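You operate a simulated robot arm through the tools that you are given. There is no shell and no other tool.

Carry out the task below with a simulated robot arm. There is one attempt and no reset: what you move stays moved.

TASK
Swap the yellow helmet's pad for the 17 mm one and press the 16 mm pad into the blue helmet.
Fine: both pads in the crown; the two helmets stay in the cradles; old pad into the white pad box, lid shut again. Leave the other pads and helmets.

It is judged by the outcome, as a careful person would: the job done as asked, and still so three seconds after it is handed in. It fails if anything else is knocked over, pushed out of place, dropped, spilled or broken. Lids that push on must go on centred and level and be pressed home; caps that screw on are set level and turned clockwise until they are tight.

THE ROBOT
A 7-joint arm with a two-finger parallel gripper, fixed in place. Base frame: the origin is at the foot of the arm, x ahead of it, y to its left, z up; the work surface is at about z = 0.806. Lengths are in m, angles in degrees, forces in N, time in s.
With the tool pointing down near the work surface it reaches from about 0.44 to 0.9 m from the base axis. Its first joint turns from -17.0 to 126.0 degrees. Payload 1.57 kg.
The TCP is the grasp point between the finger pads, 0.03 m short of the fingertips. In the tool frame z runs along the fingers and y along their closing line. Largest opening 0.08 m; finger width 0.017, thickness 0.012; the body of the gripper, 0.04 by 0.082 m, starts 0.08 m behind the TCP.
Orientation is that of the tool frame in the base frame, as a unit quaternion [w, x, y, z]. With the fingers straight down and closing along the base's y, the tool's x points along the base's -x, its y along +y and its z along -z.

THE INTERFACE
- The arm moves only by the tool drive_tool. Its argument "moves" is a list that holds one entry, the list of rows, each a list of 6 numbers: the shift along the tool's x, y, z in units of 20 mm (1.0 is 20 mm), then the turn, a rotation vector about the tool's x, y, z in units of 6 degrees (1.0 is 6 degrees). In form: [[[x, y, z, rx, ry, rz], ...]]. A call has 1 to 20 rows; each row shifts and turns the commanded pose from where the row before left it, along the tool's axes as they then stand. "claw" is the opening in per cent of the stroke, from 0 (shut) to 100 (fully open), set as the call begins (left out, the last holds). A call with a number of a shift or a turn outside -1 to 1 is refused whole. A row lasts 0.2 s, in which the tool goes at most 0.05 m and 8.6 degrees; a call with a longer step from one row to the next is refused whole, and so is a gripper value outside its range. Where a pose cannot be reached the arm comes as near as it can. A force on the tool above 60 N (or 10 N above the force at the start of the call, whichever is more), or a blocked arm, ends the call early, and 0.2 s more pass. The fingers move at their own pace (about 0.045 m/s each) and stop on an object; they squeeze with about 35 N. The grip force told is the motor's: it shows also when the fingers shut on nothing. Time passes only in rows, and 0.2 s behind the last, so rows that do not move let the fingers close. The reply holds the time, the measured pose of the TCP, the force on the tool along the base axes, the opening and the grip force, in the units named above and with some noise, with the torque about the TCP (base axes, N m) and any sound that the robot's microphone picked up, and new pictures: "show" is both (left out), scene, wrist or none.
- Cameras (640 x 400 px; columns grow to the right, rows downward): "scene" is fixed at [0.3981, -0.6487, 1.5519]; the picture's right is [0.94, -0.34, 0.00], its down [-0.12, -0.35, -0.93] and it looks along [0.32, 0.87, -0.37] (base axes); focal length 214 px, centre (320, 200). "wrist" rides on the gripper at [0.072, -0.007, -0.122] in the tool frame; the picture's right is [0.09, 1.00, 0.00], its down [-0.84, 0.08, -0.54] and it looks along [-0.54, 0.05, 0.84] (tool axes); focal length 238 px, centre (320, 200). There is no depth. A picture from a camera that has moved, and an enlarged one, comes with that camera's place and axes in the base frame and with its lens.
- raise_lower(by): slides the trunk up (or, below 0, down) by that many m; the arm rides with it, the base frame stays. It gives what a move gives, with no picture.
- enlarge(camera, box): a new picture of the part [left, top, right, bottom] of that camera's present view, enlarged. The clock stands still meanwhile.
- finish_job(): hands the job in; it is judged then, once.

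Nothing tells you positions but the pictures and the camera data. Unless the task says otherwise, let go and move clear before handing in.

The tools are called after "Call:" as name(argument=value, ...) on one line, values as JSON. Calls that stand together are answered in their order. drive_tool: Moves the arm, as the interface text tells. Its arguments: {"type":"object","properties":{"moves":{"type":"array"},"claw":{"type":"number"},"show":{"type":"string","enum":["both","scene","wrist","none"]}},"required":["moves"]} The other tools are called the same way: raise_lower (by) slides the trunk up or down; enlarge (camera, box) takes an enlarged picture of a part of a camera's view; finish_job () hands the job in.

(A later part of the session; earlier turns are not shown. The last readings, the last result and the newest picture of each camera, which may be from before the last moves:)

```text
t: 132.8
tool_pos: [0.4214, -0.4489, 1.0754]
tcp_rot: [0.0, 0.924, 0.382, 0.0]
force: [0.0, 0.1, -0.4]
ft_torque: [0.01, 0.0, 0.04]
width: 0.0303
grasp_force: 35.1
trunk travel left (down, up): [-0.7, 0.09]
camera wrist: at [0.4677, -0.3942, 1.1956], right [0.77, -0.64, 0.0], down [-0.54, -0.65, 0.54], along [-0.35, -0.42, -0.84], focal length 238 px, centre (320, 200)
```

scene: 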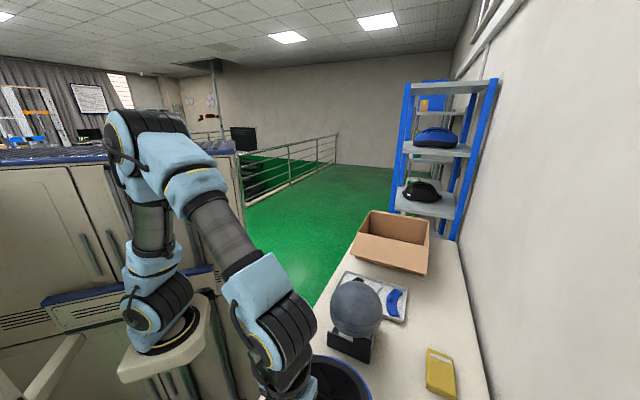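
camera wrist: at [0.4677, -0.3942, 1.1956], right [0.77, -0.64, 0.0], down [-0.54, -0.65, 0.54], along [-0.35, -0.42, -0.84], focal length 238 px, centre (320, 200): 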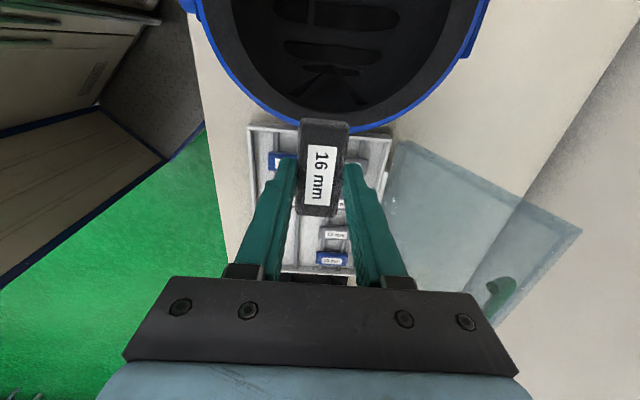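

No reach trouble here. I move over the blue crown and check alignment with the bridge.

Call:
drive_tool(moves=[[[0.86, 0.11, 0, 0, 0, 0], [0.86, 0.11, 0, 0, 0, 0], [0.86, 0.11, 0, 0, 0, 0], [0.86, 0.11, 0, 0, 0, 0], [0.86, 0.11, 0, 0, 0, 0], [0.86, 0.1, 0, 0, 0, 0], [0, 0, 0.8, 0, 0, 0], [0, 0, 0.8, 0, 0, 0], [0, 0, 0.8, 0, 0, 0]]], show="both")

Call:
enlarge(camera="wrist", box=[200, 60, 440, 240])

```text
t: 134.8
tool_pos: [0.504, -0.386, 1.0253]
tcp_rot: [0.0, 0.924, 0.383, 0.0]
force: [-0.4, 0.5, 1.1]
ft_torque: [-0.02, -0.01, 0.02]
width: 0.0305
grasp_force: 34.9
trunk travel left (down, up): [-0.7, 0.09]
camera wrist: at [0.5506, -0.331, 1.1461], right [0.77, -0.64, 0.0], down [-0.54, -0.65, 0.54], along [-0.35, -0.42, -0.84], focal length 238 px, centre (320, 200)
```

scene: 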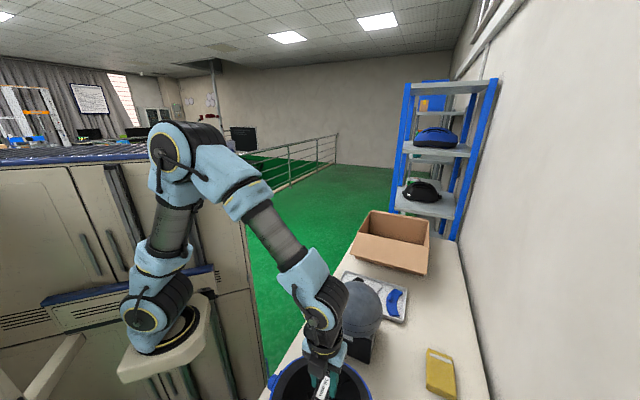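
wrist: 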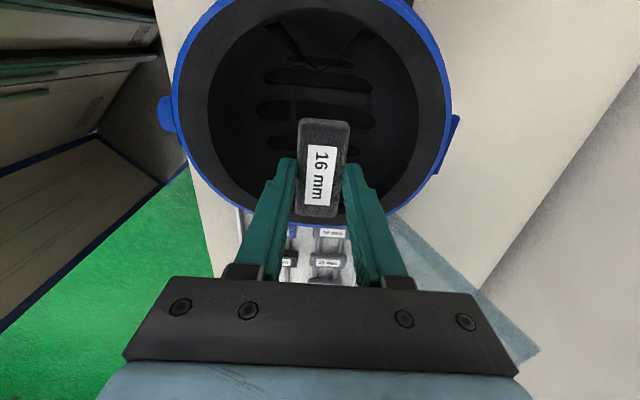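

```text
2.22 times, centred on (320, 150) of wrist
camera zoom: at [0.5506, -0.331, 1.1461], right [0.77, -0.64, 0.0], down [-0.54, -0.65, 0.54], along [-0.35, -0.42, -0.84], focal length 530 px, centre (320, 311)
```

zoom: 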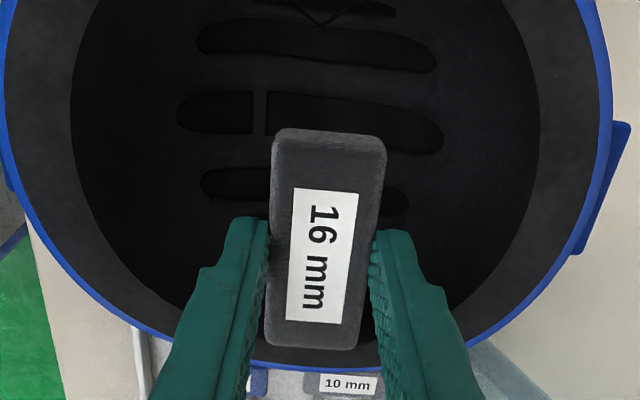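

Aligned the same way relative to the bridge. I lower into the blue helmet, then creep to contact.

Call:
drive_tool(moves=[[[-0.1, 0, 1, 0, 0, 0], [0, 0, 1, 0, 0, 0], [0, 0, 1, 0, 0, 0], [0, 0, 1, 0, 0, 0], [0, 0, 1, 0, 0, 0], [0, 0, 1, 0, 0, 0], [0, 0, 0.9, 0, 0, 0]]], show="wrist")

Call:
drive_tool(moves=[[[0, 0, 0.15, 0, 0, 0], [0, 0, 0.15, 0, 0, 0], [0, 0, 0.15, 0, 0, 0], [0, 0, 0, 0, 0, 0]]], show="none")

Call:
drive_tool(moves=[[[0, 0, 0.1, 0, 0, 0], [0, 0, 0.1, 0, 0, 0], [0, 0, 0, 0, 0, 0]]], show="none")

```text
t: 136.4
tool_pos: [0.5036, -0.3872, 0.8876]
tcp_rot: [0.0, 0.924, 0.381, 0.0]
force: [0.7, 0.9, 0.5]
ft_torque: [-0.01, -0.05, -0.02]
width: 0.0303
grasp_force: 35.3
trunk travel left (down, up): [-0.7, 0.09]
camera wrist: at [0.5501, -0.3322, 1.0084], right [0.77, -0.64, 0.0], down [-0.54, -0.65, 0.54], along [-0.35, -0.42, -0.84], focal length 238 px, centre (320, 200)
```

wrist: 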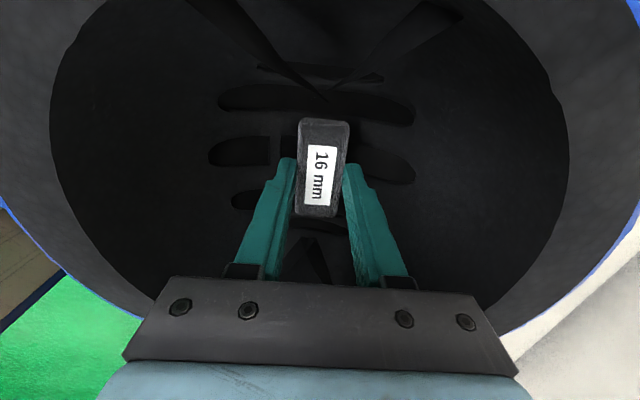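

```text
t: 137.4
tool_pos: [0.5038, -0.3869, 0.8782]
tcp_rot: [0.0, 0.924, 0.382, 0.0]
force: [-0.6, -0.3, -0.7]
ft_torque: [0.0, 0.0, 0.02]
width: 0.0304
grasp_force: 34.5
trunk travel left (down, up): [-0.7, 0.09]
```

```text
t: 138.2
tool_pos: [0.5038, -0.3869, 0.8748]
tcp_rot: [0.0, 0.924, 0.383, 0.001]
force: [0.6, 0.1, 0.1]
ft_torque: [-0.02, 0.01, 0.02]
width: 0.0306
grasp_force: 35.0
trunk travel left (down, up): [-0.7, 0.09]
```

Call:
drive_tool(moves=[[[0, 0, 0.1, 0, 0, 0], [0, 0, 0.1, 0, 0, 0], [0, 0, 0, 0, 0, 0]]], show="none")

Call:
drive_tool(moves=[[[0, 0, 0.1, 0, 0, 0], [0, 0, 0.1, 0, 0, 0], [0, 0, 0, 0, 0, 0]]], show="none")

Call:
drive_tool(moves=[[[0, 0, 0.08, 0, 0, 0], [0, 0, 0, 0, 0, 0]]], show="wrist")

```text
t: 139.0
tool_pos: [0.5034, -0.3866, 0.8697]
tcp_rot: [0.0, 0.924, 0.383, 0.0]
force: [-0.6, 0.4, -0.1]
ft_torque: [-0.02, 0.03, 0.01]
width: 0.0305
grasp_force: 35.8
trunk travel left (down, up): [-0.7, 0.09]
```

```text
t: 139.8
tool_pos: [0.5041, -0.387, 0.8686]
tcp_rot: [0.001, 0.924, 0.383, 0.002]
force: [5.0, 2.1, 33.6]
ft_torque: [-0.05, -0.15, -0.02]
width: 0.0304
grasp_force: 34.5
trunk travel left (down, up): [-0.7, 0.09]
```

```text
t: 140.4
tool_pos: [0.504, -0.3868, 0.8647]
tcp_rot: [0.002, 0.924, 0.382, 0.0]
force: [7.9, 1.8, 41.0]
ft_torque: [-0.02, -0.22, -0.03]
width: 0.0305
grasp_force: 34.6
trunk travel left (down, up): [-0.7, 0.09]
camera wrist: at [0.549, -0.332, 0.9869], right [0.77, -0.64, 0.0], down [-0.54, -0.65, 0.54], along [-0.34, -0.42, -0.84], focal length 238 px, centre (320, 200)
```

wrist: 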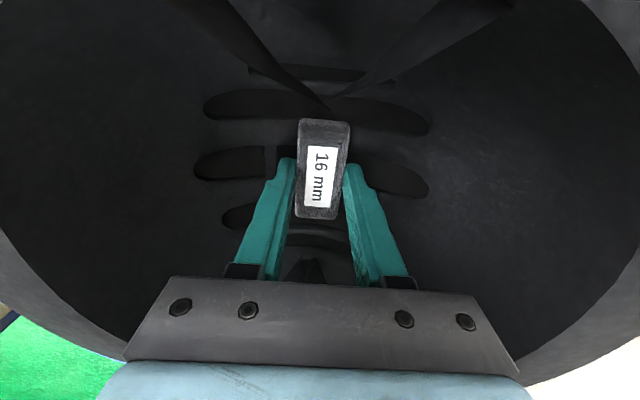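

Pressed in firmly (about 40 N). I back off to relieve the force before opening.

Call:
drive_tool(moves=[[[0, 0, -0.15, 0, 0, 0], [0, 0, 0, 0, 0, 0]]], show="none")

```text
t: 141.0
tool_pos: [0.5032, -0.3861, 0.8658]
tcp_rot: [0.0, 0.924, 0.381, -0.001]
force: [10.8, -0.8, 2.9]
ft_torque: [-0.1, -0.44, 0.04]
width: 0.0302
grasp_force: 35.5
trunk travel left (down, up): [-0.7, 0.09]
```

Call:
drive_tool(moves=[[[0, 0, 0, 0, 0, 0], [0, 0, 0, 0, 0, 0], [0, 0, -0.5, 0, 0, 0], [0, 0, -1, 0, 0, 0], [0, 0, -1, 0, 0, 0], [0, 0, -1, 0, 0, 0], [0, 0, -1, 0, 0, 0], [0, 0, -1, 0, 0, 0], [0, 0, -1, 0, 0, 0], [0, 0, -1, 0, 0, 0]]], claw=52, show="wrist")

Call:
enlarge(camera="wrist", box=[200, 40, 440, 220])

```text
t: 143.2
tool_pos: [0.5051, -0.3889, 1.0174]
tcp_rot: [0.0, 0.924, 0.382, 0.0]
force: [0.1, -1.1, -0.4]
ft_torque: [0.01, 0.01, -0.02]
width: 0.0416
grasp_force: 0.1
trunk travel left (down, up): [-0.7, 0.09]
camera wrist: at [0.5508, -0.3332, 1.1399], right [0.77, -0.64, 0.0], down [-0.54, -0.65, 0.54], along [-0.35, -0.42, -0.84], focal length 238 px, centre (320, 200)
```

wrist: 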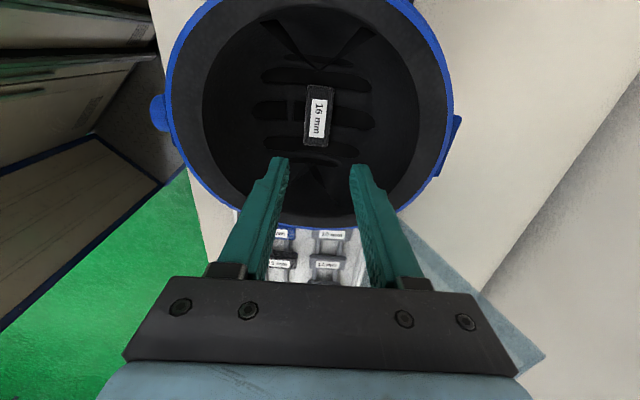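

```text
2.22 times, centred on (320, 130) of wrist
camera zoom: at [0.5508, -0.3332, 1.1399], right [0.77, -0.64, 0.0], down [-0.54, -0.65, 0.54], along [-0.35, -0.42, -0.84], focal length 530 px, centre (320, 356)
```

zoom: 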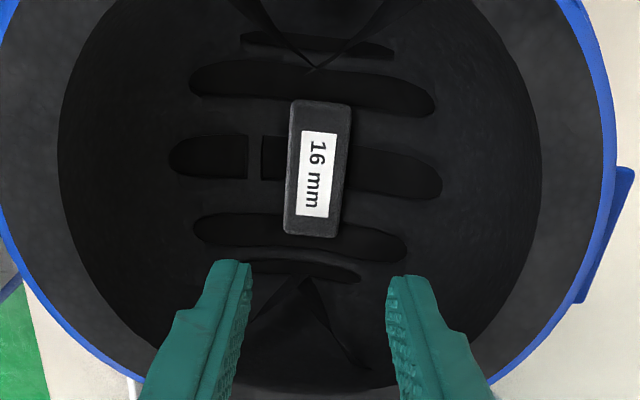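

The 16 mm pad is seated in the blue crown. Now for closing the lid: I go back above the handle, keeping high, with the gripper narrowed and slightly tilted to slip around the bar.

Call:
drive_tool(moves=[[[0, 0, -1, 0, 0, 0], [0, 0, -1, 0, 0, 0], [0, 0, -1, 0, 0, 0], [0, 0, -1, 0, 0, 0], [-0.95, 0.53, -1, 0, 0, 0], [-0.95, 0.53, -1, 0, 0, 0], [-0.95, 0.53, -0.6, 0, 0, 0], [-0.95, 0.53, 0, 0, 0, 0], [-0.95, 0.53, 0, 0, 0, 0], [-0.95, 0.53, 0, 0, 0, 0], [-0.95, 0.53, 0, 0, 0, 0], [-0.95, 0.53, 0, 0, 0, 0], [-0.95, 0.53, 0, 0, 0, 0], [-0.95, 0.53, 0, 0, 0, 0], [-0.95, 0.53, 0, 0, 0, 0], [-0.95, 0.53, 0, 0, 0, 0], [-0.95, 0.53, 0, 0, 0, 0], [-0.95, 0.53, 0, 0, 0, 0], [-0.95, 0.53, 0, 0, 0, 0], [-0.95, 0.53, 0, 0, 0, 0]]], claw=30, show="both")

```text
t: 147.4
tool_pos: [0.4094, -0.7215, 1.1494]
tcp_rot: [0.0, 0.924, 0.382, 0.0]
force: [-0.6, 0.1, -0.4]
ft_torque: [-0.01, -0.02, 0.0]
width: 0.0241
grasp_force: 0.0
trunk travel left (down, up): [-0.7, 0.09]
camera wrist: at [0.4543, -0.6667, 1.2718], right [0.77, -0.64, 0.0], down [-0.54, -0.65, 0.54], along [-0.35, -0.42, -0.84], focal length 238 px, centre (320, 200)
```

scene: 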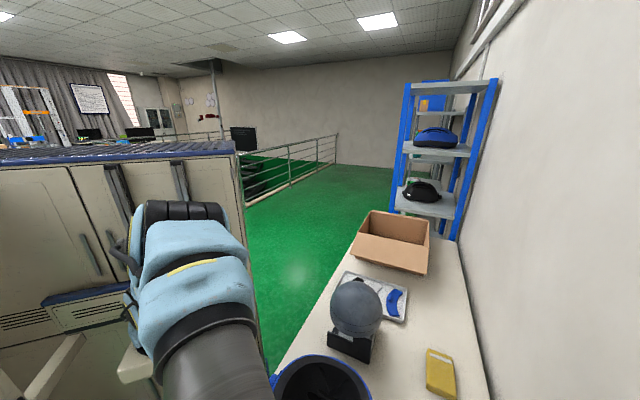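
wrist: 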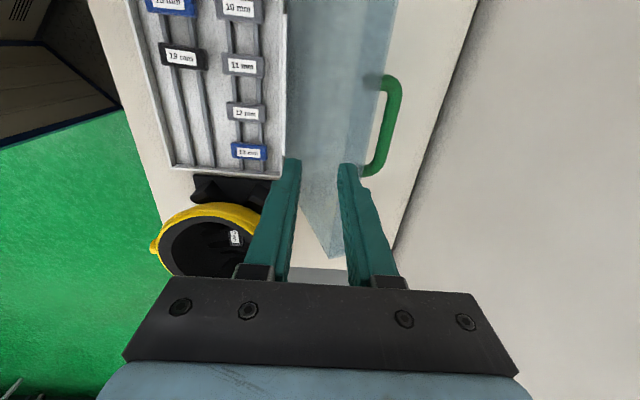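

The handle is clear to the right of the fingers. I tilt 10° so the fingers run more along the open lid, then approach along that line.

Call:
drive_tool(moves=[[[0, 0, 0, 0.84, 0, 0], [0, 0, 0, 0.83, 0, 0], [0, 0.85, 0, 0, 0, 0], [0, 0.85, 0, 0, 0, 0], [0, 0.85, 0, 0, 0, 0], [0, 0.85, 0, 0, 0, 0]]], show="wrist")

Call:
enlarge(camera="wrist", box=[220, 60, 440, 240])

```text
t: 148.8
tool_pos: [0.4487, -0.7572, 1.1373]
tcp_rot: [-0.081, 0.921, 0.381, -0.033]
force: [-1.2, -0.4, 0.3]
ft_torque: [-0.02, 0.02, 0.02]
width: 0.0239
grasp_force: 0.0
out of reach, approached as far as the arm can: row 6
trunk travel left (down, up): [-0.7, 0.09]
camera wrist: at [0.5095, -0.7174, 1.2584], right [0.76, -0.63, -0.17], down [-0.47, -0.71, 0.52], along [-0.45, -0.31, -0.84], focal length 238 px, centre (320, 200)
```

wrist: 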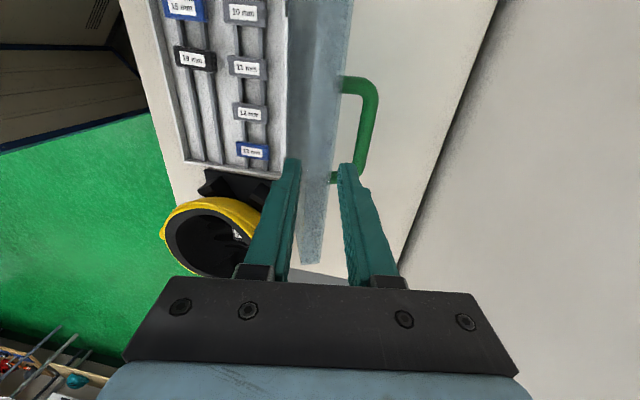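

```text
2.22 times, centred on (330, 150) of wrist
camera zoom: at [0.5095, -0.7174, 1.2584], right [0.76, -0.63, -0.17], down [-0.47, -0.71, 0.52], along [-0.45, -0.31, -0.84], focal length 530 px, centre (298, 311)
```

zoom: 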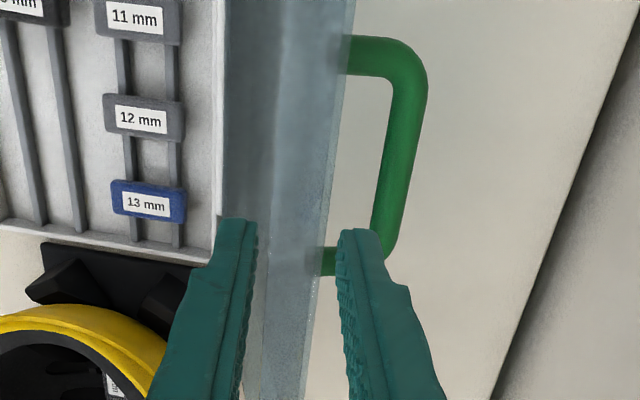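

With this tilt I'm at the edge of reach. Raising the trunk should bring the shoulder closer to the wrist height, so I raise it by 0.09.

Call:
raise_lower(by=0.085)

Call:
drive_tool(moves=[[[0, 0, 0, 0, 0, 0]]], show="both")

```text
t: 150.0
tool_pos: [0.4487, -0.7577, 1.2224]
tcp_rot: [-0.081, 0.92, 0.381, -0.034]
force: [0.3, 0.7, 0.4]
ft_torque: [0.0, 0.0, 0.07]
width: 0.0242
grasp_force: 0.1
trunk travel left (down, up): [-0.785, 0.005]
```

```text
t: 150.4
tool_pos: [0.4484, -0.7578, 1.2217]
tcp_rot: [-0.081, 0.92, 0.382, -0.034]
force: [-0.3, -0.8, -0.1]
ft_torque: [-0.02, 0.02, 0.0]
width: 0.0243
grasp_force: 0.1
trunk travel left (down, up): [-0.785, 0.005]
camera wrist: at [0.5095, -0.7174, 1.3432], right [0.76, -0.63, -0.17], down [-0.47, -0.71, 0.52], along [-0.45, -0.31, -0.84], focal length 238 px, centre (320, 200)
```

scene: 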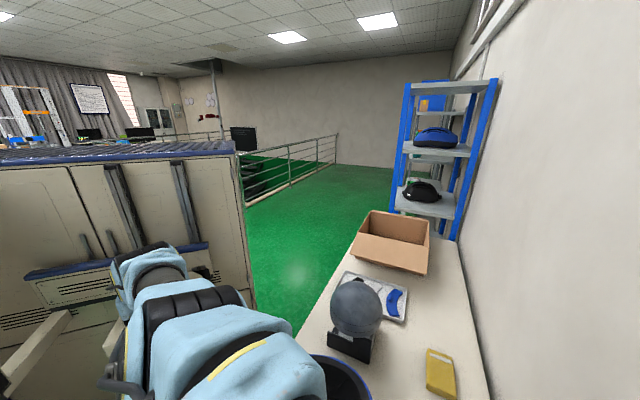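
wrist: 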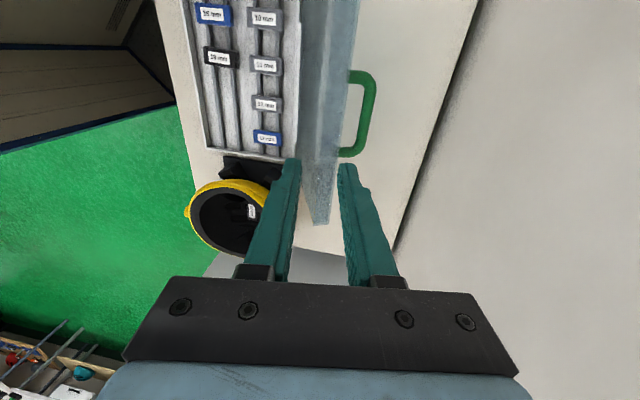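

The trunk is up. I continue toward the start point above the handle along the tilted line.

Call:
drive_tool(moves=[[[0, 0.6, 0.9, 0, 0, 0], [0, 0.6, 0.9, 0, 0, 0], [0, 0.6, 0.9, 0, 0, 0], [0, 0.6, 0.9, 0, 0, 0], [0, 0.6, 0.9, 0, 0, 0]]], show="wrist")

Call:
enlarge(camera="wrist", box=[220, 60, 440, 240])

```text
t: 151.6
tool_pos: [0.4709, -0.7757, 1.1234]
tcp_rot: [-0.079, 0.921, 0.381, -0.033]
force: [0.0, -0.3, -0.4]
ft_torque: [0.01, -0.02, -0.03]
width: 0.0239
grasp_force: 0.1
out of reach, approached as far as the arm can: row 2, 4, 5
trunk travel left (down, up): [-0.785, 0.005]
camera wrist: at [0.5316, -0.7344, 1.2432], right [0.76, -0.63, -0.17], down [-0.47, -0.71, 0.52], along [-0.45, -0.31, -0.84], focal length 238 px, centre (320, 200)
```

wrist: 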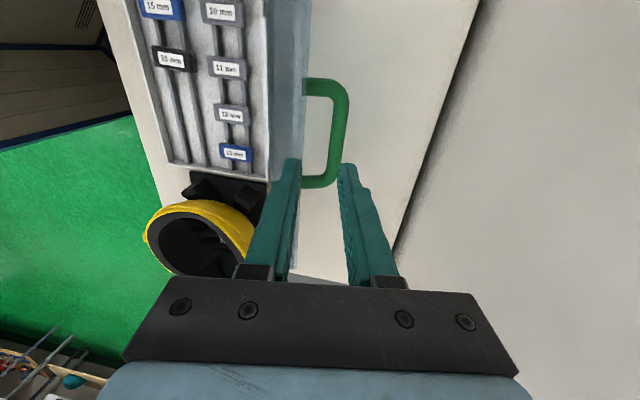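

```text
2.22 times, centred on (330, 150) of wrist
camera zoom: at [0.5316, -0.7344, 1.2432], right [0.76, -0.63, -0.17], down [-0.47, -0.71, 0.52], along [-0.45, -0.31, -0.84], focal length 530 px, centre (298, 311)
```

zoom: 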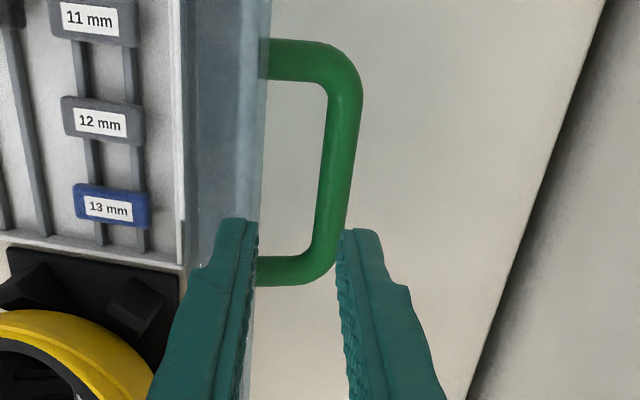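

The bar lines up as predicted (needs ~17 mm more to the wall side before I slide down). I descend in small measured steps since I'm near the reach limit.

Call:
drive_tool(moves=[[[0, 0.13, 0.74, 0, 0, 0], [0, 0.13, 0.74, 0, 0, 0]]], show="wrist")

Call:
enlarge(camera="wrist", box=[220, 60, 440, 240])

```text
t: 152.2
tool_pos: [0.4709, -0.776, 1.0915]
tcp_rot: [-0.081, 0.921, 0.38, -0.034]
force: [-0.4, -0.1, -0.1]
ft_torque: [0.0, -0.02, 0.01]
width: 0.0239
grasp_force: 0.1
trunk travel left (down, up): [-0.785, 0.005]
camera wrist: at [0.532, -0.7366, 1.2122], right [0.76, -0.63, -0.17], down [-0.47, -0.71, 0.52], along [-0.45, -0.31, -0.84], focal length 238 px, centre (320, 200)
```

wrist: 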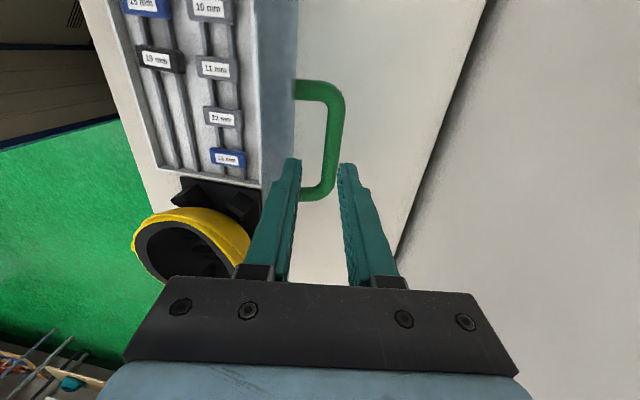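

```text
2.22 times, centred on (330, 150) of wrist
camera zoom: at [0.532, -0.7366, 1.2122], right [0.76, -0.63, -0.17], down [-0.47, -0.71, 0.52], along [-0.45, -0.31, -0.84], focal length 530 px, centre (298, 311)
```

zoom: 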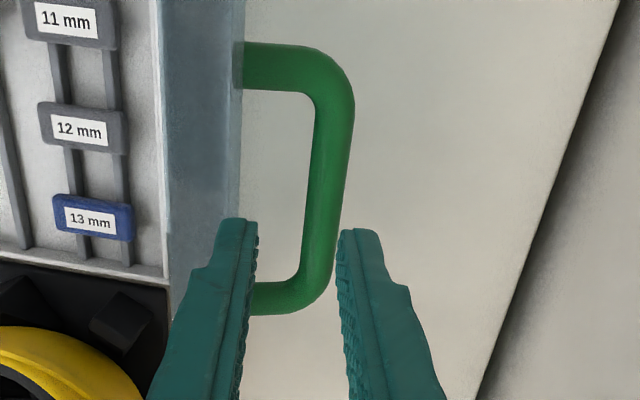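

Tracking is exact now. I shift 11 mm toward the wall so the bar is centred between the fingers.

Call:
drive_tool(moves=[[[0, 0.3, 0, 0, 0, 0], [0, 0.27, 0, 0, 0, 0], [0, 0, 0.3, 0, 0, 0]]], show="wrist")

Call:
enlarge(camera="wrist", box=[220, 60, 440, 240])

```text
t: 153.0
tool_pos: [0.4727, -0.7779, 1.0846]
tcp_rot: [-0.08, 0.92, 0.381, -0.033]
force: [-0.9, 0.1, 0.2]
ft_torque: [-0.02, -0.01, 0.04]
width: 0.0239
grasp_force: 0.1
out of reach, approached as far as the arm can: row 2
trunk travel left (down, up): [-0.785, 0.005]
camera wrist: at [0.5345, -0.7382, 1.2062], right [0.76, -0.63, -0.17], down [-0.47, -0.71, 0.52], along [-0.45, -0.31, -0.84], focal length 238 px, centre (320, 200)
```

wrist: 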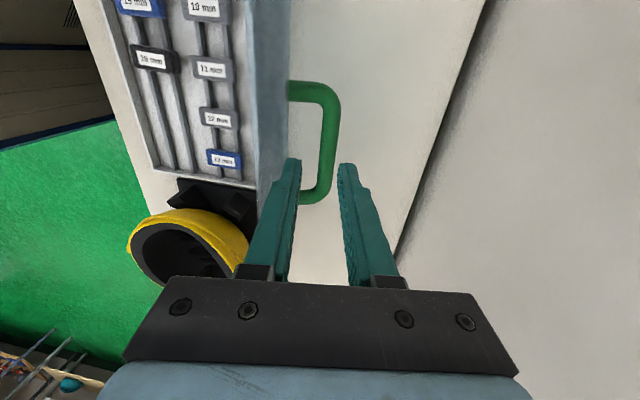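

```text
2.22 times, centred on (330, 150) of wrist
camera zoom: at [0.5345, -0.7382, 1.2062], right [0.76, -0.63, -0.17], down [-0.47, -0.71, 0.52], along [-0.45, -0.31, -0.84], focal length 530 px, centre (298, 311)
```

zoom: 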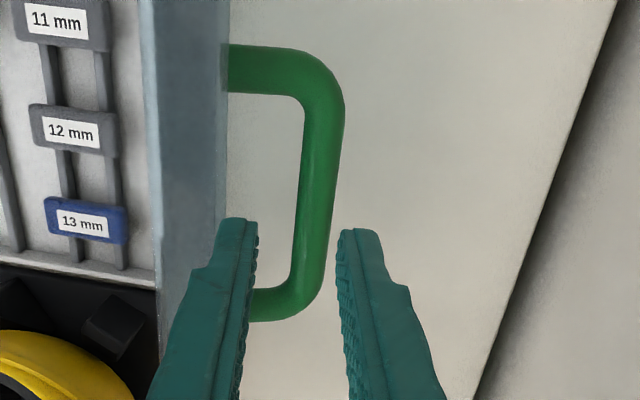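

Call:
drive_tool(moves=[[[0, 0.15, 0.8, 0, 0, 0], [0, 0.15, 0, 0, 0, 0], [0, 0.15, 0, 0, 0, 0]]], show="wrist")

Call:
enlarge(camera="wrist", box=[220, 60, 440, 240])

```text
t: 153.8
tool_pos: [0.4756, -0.781, 1.0673]
tcp_rot: [-0.08, 0.92, 0.381, -0.033]
force: [0.4, 1.0, 1.2]
ft_torque: [-0.01, 0.01, -0.01]
width: 0.024
grasp_force: 0.1
trunk travel left (down, up): [-0.785, 0.005]
camera wrist: at [0.5378, -0.74, 1.188], right [0.76, -0.63, -0.17], down [-0.47, -0.71, 0.52], along [-0.45, -0.31, -0.84], focal length 238 px, centre (320, 200)
```

wrist: 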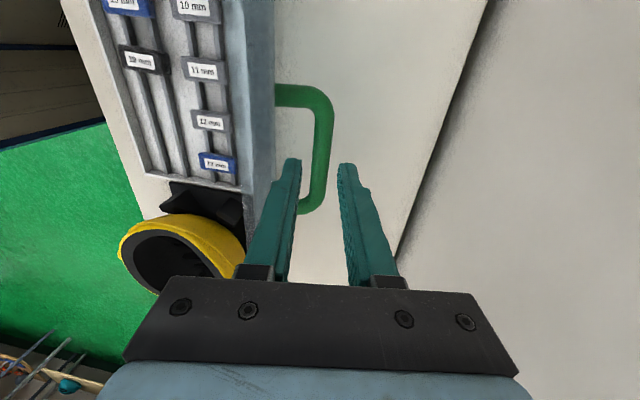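

```text
2.22 times, centred on (330, 150) of wrist
camera zoom: at [0.5378, -0.74, 1.188], right [0.76, -0.63, -0.17], down [-0.47, -0.71, 0.52], along [-0.45, -0.31, -0.84], focal length 530 px, centre (298, 311)
```

zoom: 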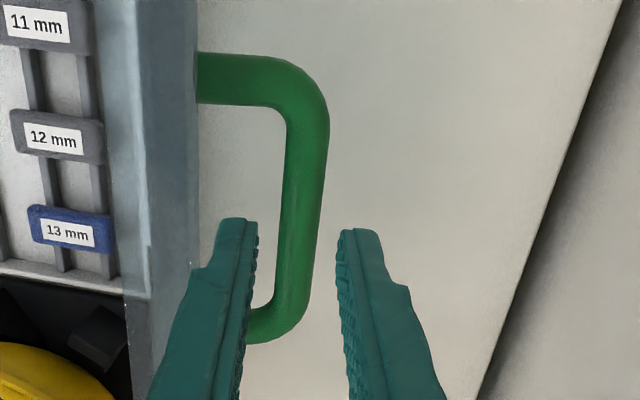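

The bar is now centred and the lid edge clears the left finger. I slide down along the tool axis.

Call:
drive_tool(moves=[[[0, 0, 0.5, 0, 0, 0], [0, 0, 0.5, 0, 0, 0], [0, 0, 0.4, 0, 0, 0]]], show="wrist")

Call:
enlarge(camera="wrist", box=[220, 60, 440, 240])

```text
t: 154.6
tool_pos: [0.4763, -0.7798, 1.0398]
tcp_rot: [-0.081, 0.92, 0.381, -0.034]
force: [-0.8, 0.0, 0.2]
ft_torque: [-0.02, 0.01, 0.02]
width: 0.0242
grasp_force: 0.0
trunk travel left (down, up): [-0.785, 0.005]
camera wrist: at [0.5367, -0.7401, 1.1606], right [0.76, -0.63, -0.18], down [-0.47, -0.71, 0.52], along [-0.45, -0.31, -0.84], focal length 238 px, centre (320, 200)
```

wrist: 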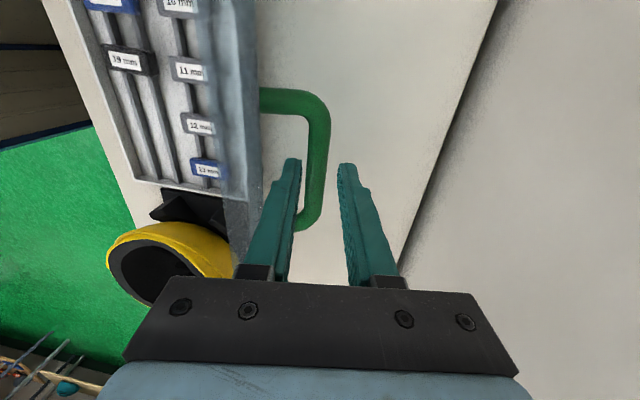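

```text
2.22 times, centred on (330, 150) of wrist
camera zoom: at [0.5367, -0.7401, 1.1606], right [0.76, -0.63, -0.18], down [-0.47, -0.71, 0.52], along [-0.45, -0.31, -0.84], focal length 530 px, centre (298, 311)
```

zoom: 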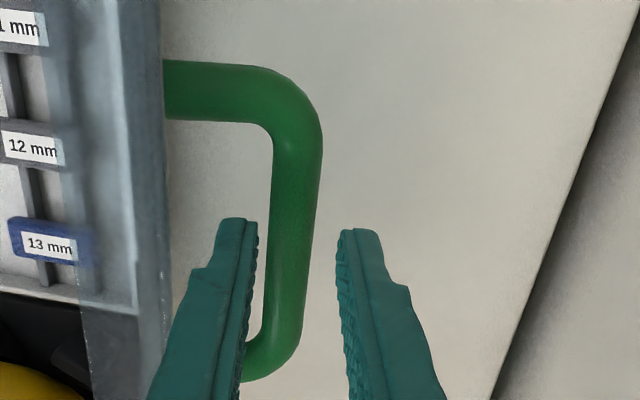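

The bar is a touch left of centre; I correct 4 mm and finish the descent, then grip.

Call:
drive_tool(moves=[[[0, -0.2, 0, 0, 0, 0], [0, 0, 0.5, 0, 0, 0], [0, 0, 0.5, 0, 0, 0], [0, 0, 0.4, 0, 0, 0]]], show="wrist")

Call:
enlarge(camera="wrist", box=[220, 60, 440, 260])

```text
t: 155.6
tool_pos: [0.4742, -0.7809, 1.0135]
tcp_rot: [-0.08, 0.921, 0.38, -0.034]
force: [-5.2, 4.9, 4.5]
ft_torque: [0.15, 0.11, 0.07]
width: 0.0304
grasp_force: 4.1
out of reach, approached as far as the arm can: row 1, 3
trunk travel left (down, up): [-0.785, 0.005]
camera wrist: at [0.5354, -0.7418, 1.1338], right [0.76, -0.63, -0.17], down [-0.47, -0.71, 0.52], along [-0.45, -0.31, -0.84], focal length 238 px, centre (320, 200)
```

wrist: 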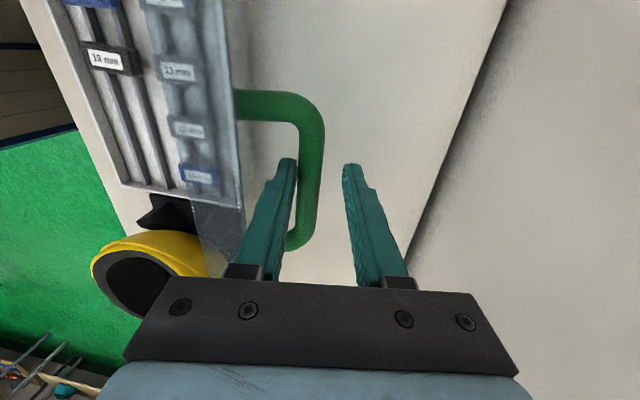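

```text
2.00 times, centred on (330, 160) of wrist
camera zoom: at [0.5354, -0.7418, 1.1338], right [0.76, -0.63, -0.17], down [-0.47, -0.71, 0.52], along [-0.45, -0.31, -0.84], focal length 477 px, centre (300, 280)
```

zoom: 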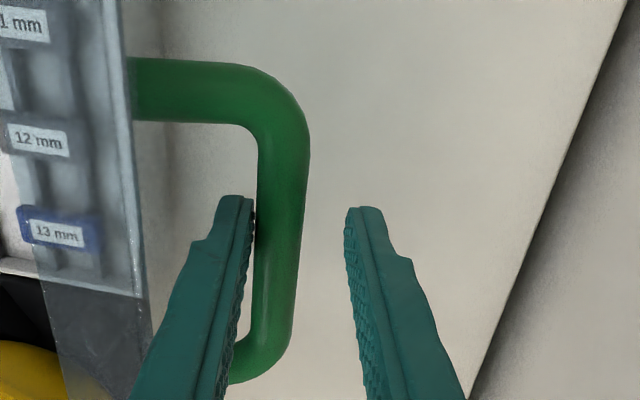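

The left finger touches the bar since the arm ended slightly too far out. I back off toward the robot before closing.

Call:
drive_tool(moves=[[[0, -0.25, 0, 0, 0, 0], [0, -0.2, 0, 0, 0, 0], [0, 0, 0, 0, 0, 0]]], show="wrist")

```text
t: 156.4
tool_pos: [0.4723, -0.781, 1.0132]
tcp_rot: [-0.081, 0.921, 0.381, -0.034]
force: [-3.9, 5.5, -1.5]
ft_torque: [0.1, 0.09, 0.04]
width: 0.0301
grasp_force: 2.9
out of reach, approached as far as the arm can: row 1, 2
trunk travel left (down, up): [-0.785, 0.005]
camera wrist: at [0.5345, -0.7425, 1.1344], right [0.76, -0.63, -0.17], down [-0.47, -0.71, 0.52], along [-0.45, -0.31, -0.84], focal length 238 px, centre (320, 200)
```

wrist: 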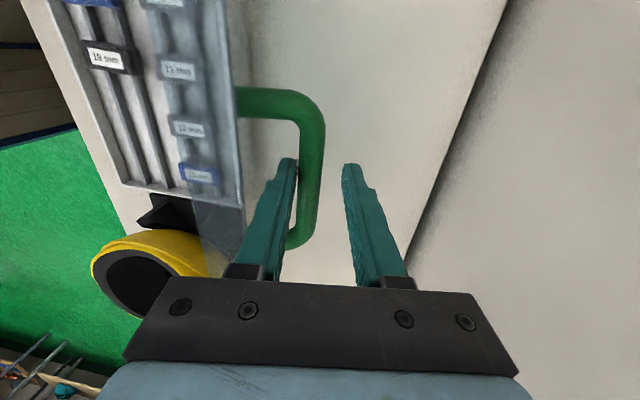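

Inward motion is flagged too, so a wrist joint limit with this tilt is the likely cause. I reduce the tilt by 5° and then retry the small shift.

Call:
drive_tool(moves=[[[0, 0, 0, -0.4, 0, 0], [0, 0, 0, -0.4, 0, 0], [0, 0, 0, 0, 0, 0]]], show="wrist")

```text
t: 157.2
tool_pos: [0.4791, -0.7943, 1.0141]
tcp_rot: [-0.047, 0.923, 0.381, -0.017]
force: [-17.6, 37.1, -1.3]
ft_torque: [0.69, 0.28, -0.34]
width: 0.0585
grasp_force: 19.2
out of reach, approached as far as the arm can: row 1, 2
trunk travel left (down, up): [-0.785, 0.005]
camera wrist: at [0.5339, -0.7489, 1.1365], right [0.77, -0.64, -0.1], down [-0.5, -0.69, 0.53], along [-0.4, -0.35, -0.84], focal length 238 px, centre (320, 200)
```

wrist: 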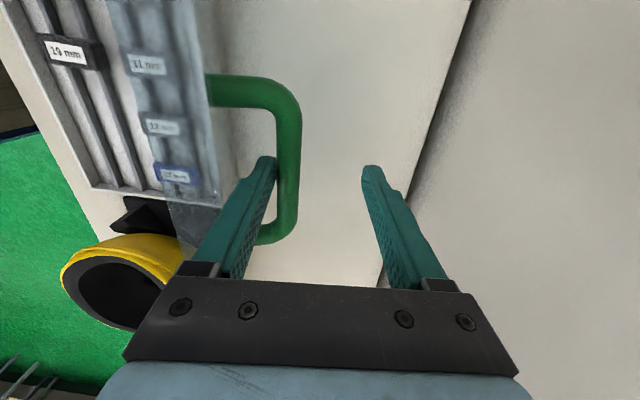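

That moved outward and pushed on the bar, so the commanded pose is further out than the measured one. I back off toward the robot at once.

Call:
drive_tool(moves=[[[0, -0.7, 0, 0, 0, 0], [0, -0.5, 0, 0, 0, 0]]], show="wrist")

```text
t: 157.8
tool_pos: [0.4751, -0.7975, 1.0178]
tcp_rot: [-0.045, 0.923, 0.381, -0.018]
force: [-17.9, 33.3, -3.4]
ft_torque: [0.64, 0.35, -0.26]
width: 0.0559
grasp_force: 18.1
out of reach, approached as far as the arm can: row 1, 2
trunk travel left (down, up): [-0.785, 0.005]
camera wrist: at [0.5293, -0.7518, 1.1388], right [0.77, -0.64, -0.1], down [-0.5, -0.68, 0.53], along [-0.4, -0.36, -0.84], focal length 238 px, centre (320, 200)
```

wrist: 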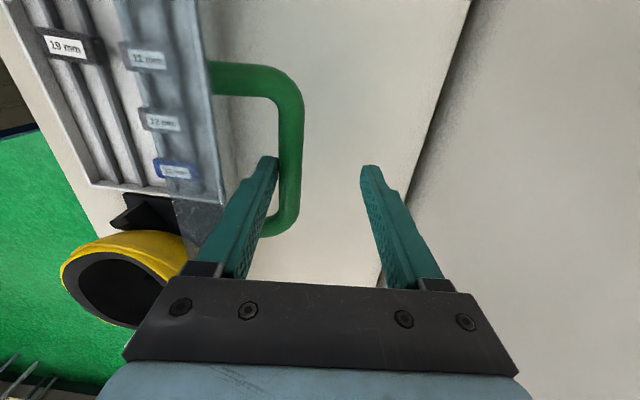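

The solver is stuck near a joint limit and the left finger is loading the bar. I open the claw a bit to relieve the force first.

Call:
drive_tool(moves=[[[0, 0, 0, 0, 0, 0], [0, 0, 0, 0, 0, 0]]], claw=78, show="wrist")

Call:
enlarge(camera="wrist", box=[160, 40, 440, 260])

```text
t: 158.4
tool_pos: [0.4754, -0.8008, 1.0165]
tcp_rot: [-0.042, 0.923, 0.383, -0.018]
force: [-1.0, -0.1, 2.4]
ft_torque: [0.05, 0.13, 0.05]
width: 0.0642
grasp_force: 0.9
trunk travel left (down, up): [-0.785, 0.005]
camera wrist: at [0.5304, -0.7539, 1.1385], right [0.77, -0.64, -0.09], down [-0.5, -0.68, 0.53], along [-0.4, -0.36, -0.84], focal length 238 px, centre (320, 200)
```

wrist: 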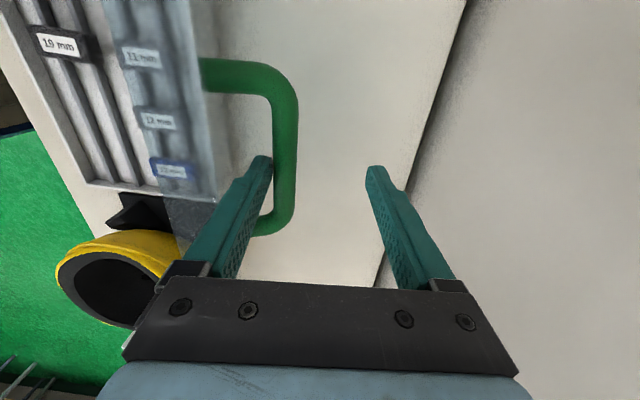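

```text
1.82 times, centred on (300, 150) of wrist
camera zoom: at [0.5304, -0.7539, 1.1385], right [0.77, -0.64, -0.09], down [-0.5, -0.68, 0.53], along [-0.4, -0.36, -0.84], focal length 433 px, centre (356, 291)
```

zoom: 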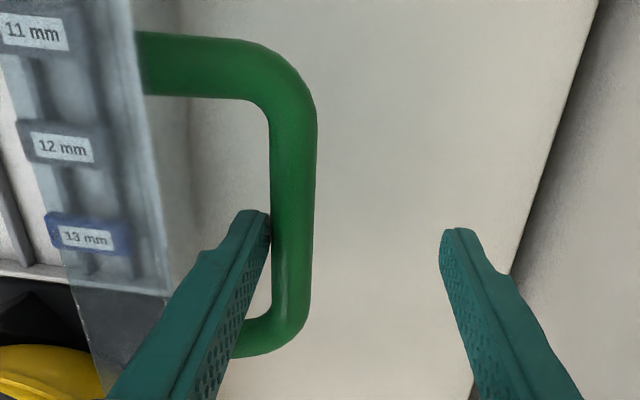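

Force is gone. I now try a small move up along the tool axis to see how the arm responds.

Call:
drive_tool(moves=[[[0, 0, -0.5, 0, 0, 0], [0, 0, -0.5, 0, 0, 0]]], show="none")

```text
t: 159.0
tool_pos: [0.4771, -0.802, 1.0369]
tcp_rot: [-0.042, 0.923, 0.382, -0.017]
force: [0.0, -0.1, 0.0]
ft_torque: [-0.01, 0.0, 0.02]
width: 0.0628
grasp_force: 0.0
trunk travel left (down, up): [-0.785, 0.005]
```

Call:
drive_tool(moves=[[[0, 0, -0.6, 0, 0, 0], [0, 0, -0.6, 0, 0, 0], [0, 0, -0.8, 0, 0, 0], [0, 0, -0.8, 0, 0, 0]]], show="both")

```text
t: 160.0
tool_pos: [0.4756, -0.7946, 1.0913]
tcp_rot: [-0.042, 0.923, 0.383, -0.018]
force: [-0.7, 0.9, 0.3]
ft_torque: [-0.03, -0.02, 0.01]
width: 0.0623
grasp_force: 0.0
out of reach, approached as far as the arm can: row 2, 4
trunk travel left (down, up): [-0.785, 0.005]
camera wrist: at [0.5299, -0.747, 1.2127], right [0.77, -0.64, -0.09], down [-0.5, -0.68, 0.53], along [-0.4, -0.36, -0.84], focal length 238 px, centre (320, 200)
```

scene: 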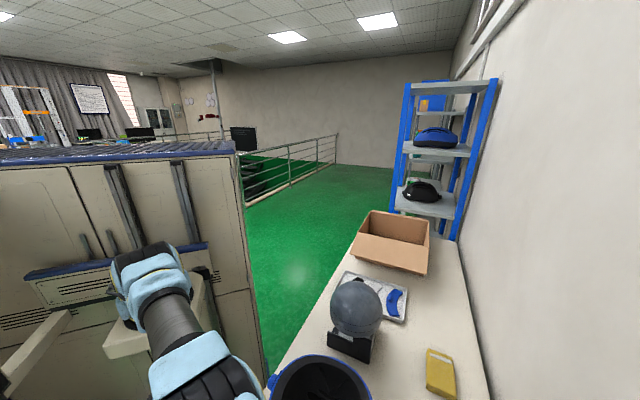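
wrist: 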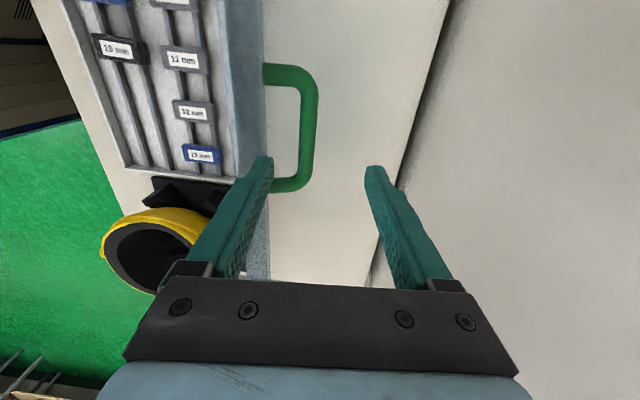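

I'm clear above the handle again. I test an inward move now to learn how the commanded pose tracks.

Call:
drive_tool(moves=[[[0, -0.5, 0, 0, 0, 0], [0, 0, 0, 0, 0, 0]]], show="none")

Call:
drive_tool(moves=[[[0, -0.3, 0, 0, 0, 0], [0, 0, 0, 0, 0, 0]]], claw=27, show="wrist")

```text
t: 160.6
tool_pos: [0.4714, -0.7951, 1.0938]
tcp_rot: [-0.043, 0.923, 0.382, -0.017]
force: [-0.2, -0.1, 0.7]
ft_torque: [0.01, 0.0, -0.03]
width: 0.0624
grasp_force: 0.0
out of reach, approached as far as the arm can: row 1
trunk travel left (down, up): [-0.785, 0.005]
```

```text
t: 161.2
tool_pos: [0.4723, -0.7946, 1.0935]
tcp_rot: [-0.043, 0.923, 0.382, -0.018]
force: [-0.8, 0.2, 1.2]
ft_torque: [0.01, 0.02, 0.03]
width: 0.0217
grasp_force: 0.0
out of reach, approached as far as the arm can: row 1
trunk travel left (down, up): [-0.785, 0.005]
camera wrist: at [0.5258, -0.748, 1.2145], right [0.77, -0.64, -0.09], down [-0.5, -0.68, 0.53], along [-0.4, -0.36, -0.84], focal length 238 px, centre (320, 200)
```

wrist: 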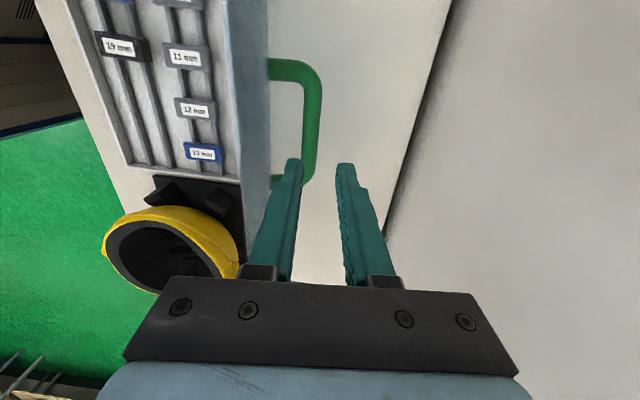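

Call:
drive_tool(moves=[[[0, -0.5, 0, 0, 0, 0], [0, -0.5, 0, 0, 0, 0], [0, 0, 0, 0, 0, 0]]], show="none")

Call:
drive_tool(moves=[[[0.5, 0, 0, 0, 0, 0], [0, 0, 0, 0, 0, 0]]], show="none")

```text
t: 162.0
tool_pos: [0.4632, -0.7972, 1.098]
tcp_rot: [-0.043, 0.923, 0.381, -0.019]
force: [0.3, 0.1, 0.0]
ft_torque: [0.0, 0.0, 0.0]
width: 0.0217
grasp_force: 0.0
out of reach, approached as far as the arm can: row 1, 2
trunk travel left (down, up): [-0.785, 0.005]
```

```text
t: 162.6
tool_pos: [0.4722, -0.7941, 1.0986]
tcp_rot: [-0.043, 0.923, 0.381, -0.017]
force: [0.1, 0.4, 0.5]
ft_torque: [-0.03, -0.01, 0.01]
width: 0.0217
grasp_force: 0.0
out of reach, approached as far as the arm can: row 1
trunk travel left (down, up): [-0.785, 0.005]
```

Inward moves slide sideways, which suggests the arm is fully stretched. I move upward away from the box to unbend from this configuration.

Call:
drive_tool(moves=[[[0, -0.8, -0.8, 0, 0, 0], [0, -0.8, -0.8, 0, 0, 0], [0, -0.8, -0.8, 0, 0, 0], [0, -0.8, -0.8, 0, 0, 0]]], show="both")

```text
t: 163.6
tool_pos: [0.449, -0.7868, 1.1744]
tcp_rot: [-0.043, 0.923, 0.382, -0.018]
force: [-0.8, -0.5, -0.4]
ft_torque: [0.02, 0.02, -0.05]
width: 0.0216
grasp_force: 0.1
out of reach, approached as far as the arm can: row 1, 2, 3, 4
trunk travel left (down, up): [-0.785, 0.005]
camera wrist: at [0.5029, -0.7408, 1.2969], right [0.77, -0.64, -0.09], down [-0.5, -0.68, 0.53], along [-0.4, -0.36, -0.84], focal length 238 px, centre (320, 200)
```

scene: 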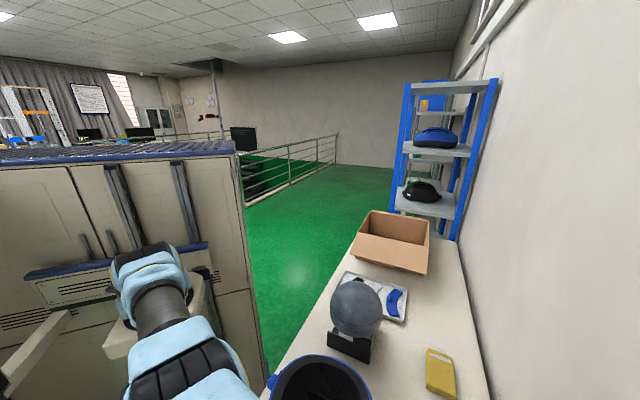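
wrist: 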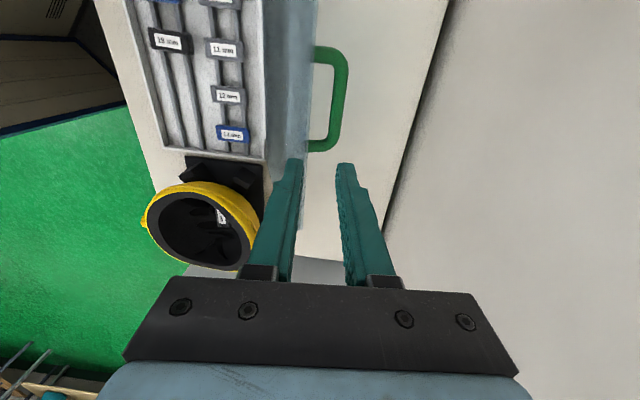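

Still riding the stretched boundary. I make a larger combined up-and-inward move, well clear of everything, to let the elbow bend again.

Call:
drive_tool(moves=[[[0.3, -1, -1, 0, 0, 0], [0.3, -1, -1, 0, 0, 0], [0.3, -1, -1, 0, 0, 0], [0.3, -1, -1, 0, 0, 0], [0.3, -1, -1, 0, 0, 0], [0.3, -1, -1, 0, 0, 0]]], show="both")

```text
t: 165.0
tool_pos: [0.4174, -0.7465, 1.2985]
tcp_rot: [-0.042, 0.924, 0.38, -0.018]
force: [-1.6, -2.2, -2.1]
ft_torque: [0.16, -0.09, -0.03]
width: 0.0215
grasp_force: 0.2
out of reach, approached as far as the arm can: row 1, 2, 3, 4, 5
trunk travel left (down, up): [-0.785, 0.005]
camera wrist: at [0.4726, -0.6988, 1.4198], right [0.76, -0.64, -0.09], down [-0.51, -0.68, 0.53], along [-0.4, -0.36, -0.84], focal length 238 px, centre (320, 200)
```

scene: 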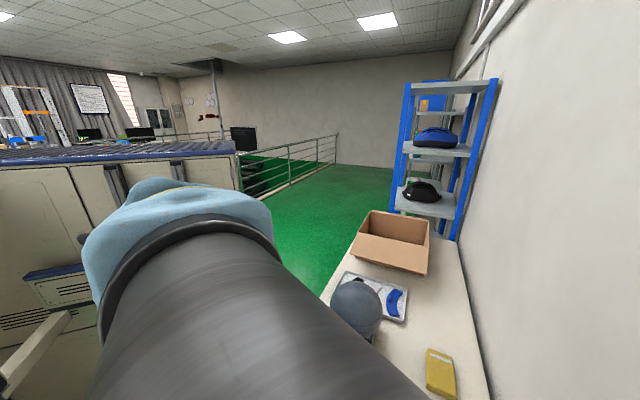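
wrist: 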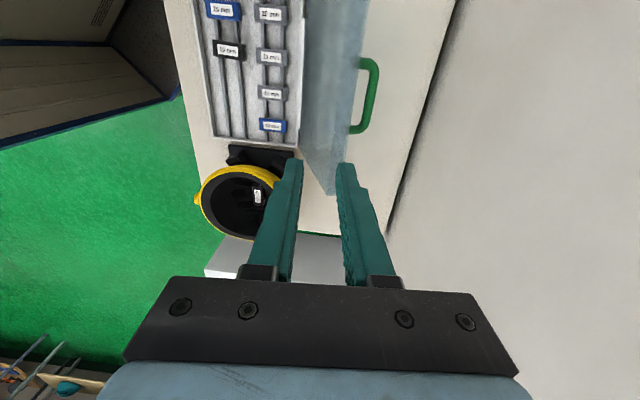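

It responded; the last row was reached. I test a small inward move again.

Call:
drive_tool(moves=[[[0, -1, 0, 0, 0, 0], [0, -1, 0, 0, 0, 0], [0, 0, 0, 0, 0, 0]]], show="both")

```text
t: 165.8
tool_pos: [0.3933, -0.7125, 1.3041]
tcp_rot: [-0.042, 0.923, 0.382, -0.017]
force: [0.1, 0.1, 0.2]
ft_torque: [0.01, -0.02, 0.03]
width: 0.0217
grasp_force: 0.1
trunk travel left (down, up): [-0.785, 0.005]
camera wrist: at [0.4475, -0.666, 1.4251], right [0.77, -0.64, -0.09], down [-0.5, -0.68, 0.53], along [-0.4, -0.36, -0.84], focal length 238 px, centre (320, 200)
```

scene: 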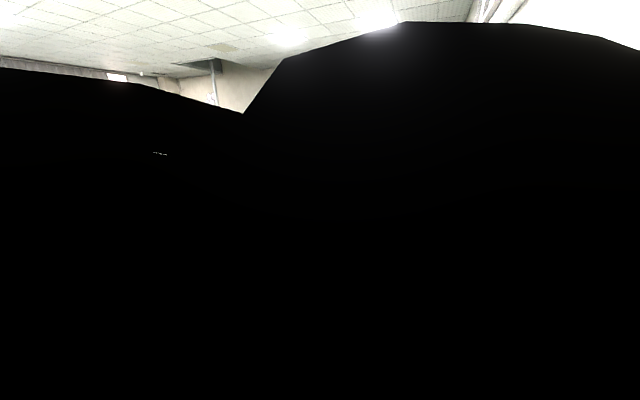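
wrist: 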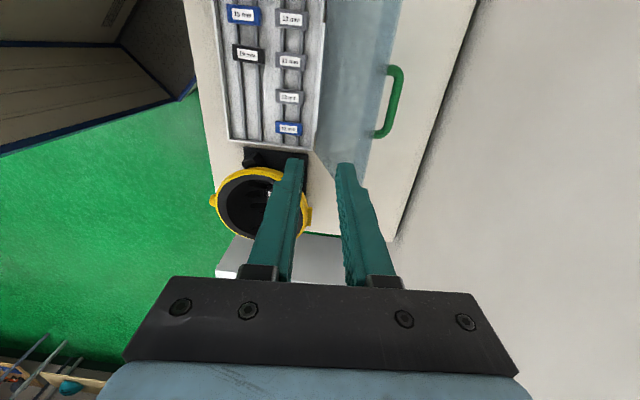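

The arm is responsive again (elbow swung out past the scene camera). I return toward the handle from inside the reach, with the 5° tilt kept.

Call:
drive_tool(moves=[[[0.02, 0.3, 1, 0, 0, 0], [0.02, 0.3, 1, 0, 0, 0], [0.02, 0.4, 1, 0, 0, 0], [0.02, 0.5, 1, 0, 0, 0], [0.02, 0.6, 1, 0, 0, 0], [0.02, 0.6, 1, 0, 0, 0], [0.02, 0.6, 1, 0, 0, 0], [0.02, 0.6, 0.9, 0, 0, 0], [0.02, 0.6, 0.9, 0, 0, 0]]], show="both")

```text
t: 167.8
tool_pos: [0.4486, -0.7636, 1.1208]
tcp_rot: [-0.042, 0.923, 0.382, -0.017]
force: [0.2, -0.3, -0.1]
ft_torque: [0.01, 0.01, -0.02]
width: 0.0216
grasp_force: 0.0
trunk travel left (down, up): [-0.785, 0.005]
camera wrist: at [0.5027, -0.716, 1.2424], right [0.77, -0.64, -0.09], down [-0.5, -0.68, 0.53], along [-0.4, -0.36, -0.84], focal length 238 px, centre (320, 200)
```

scene: 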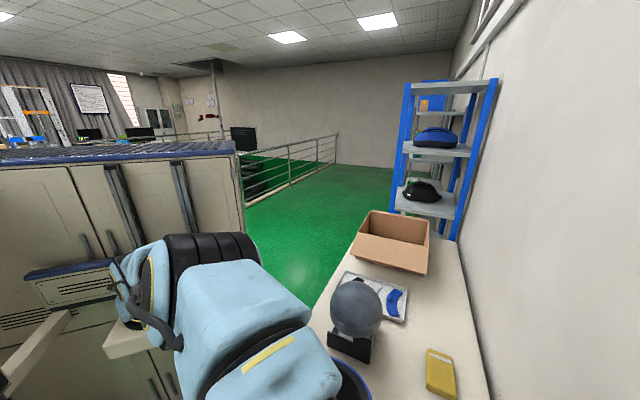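
wrist: 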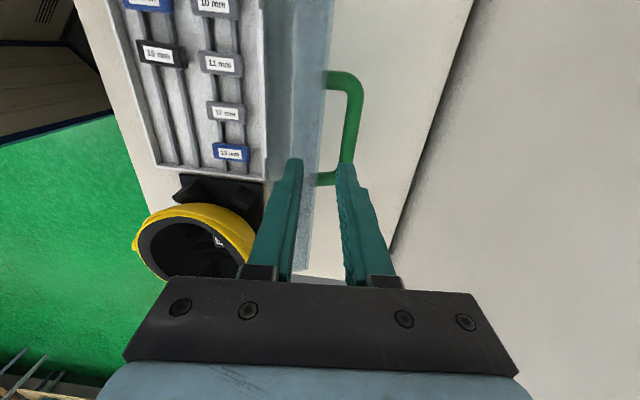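

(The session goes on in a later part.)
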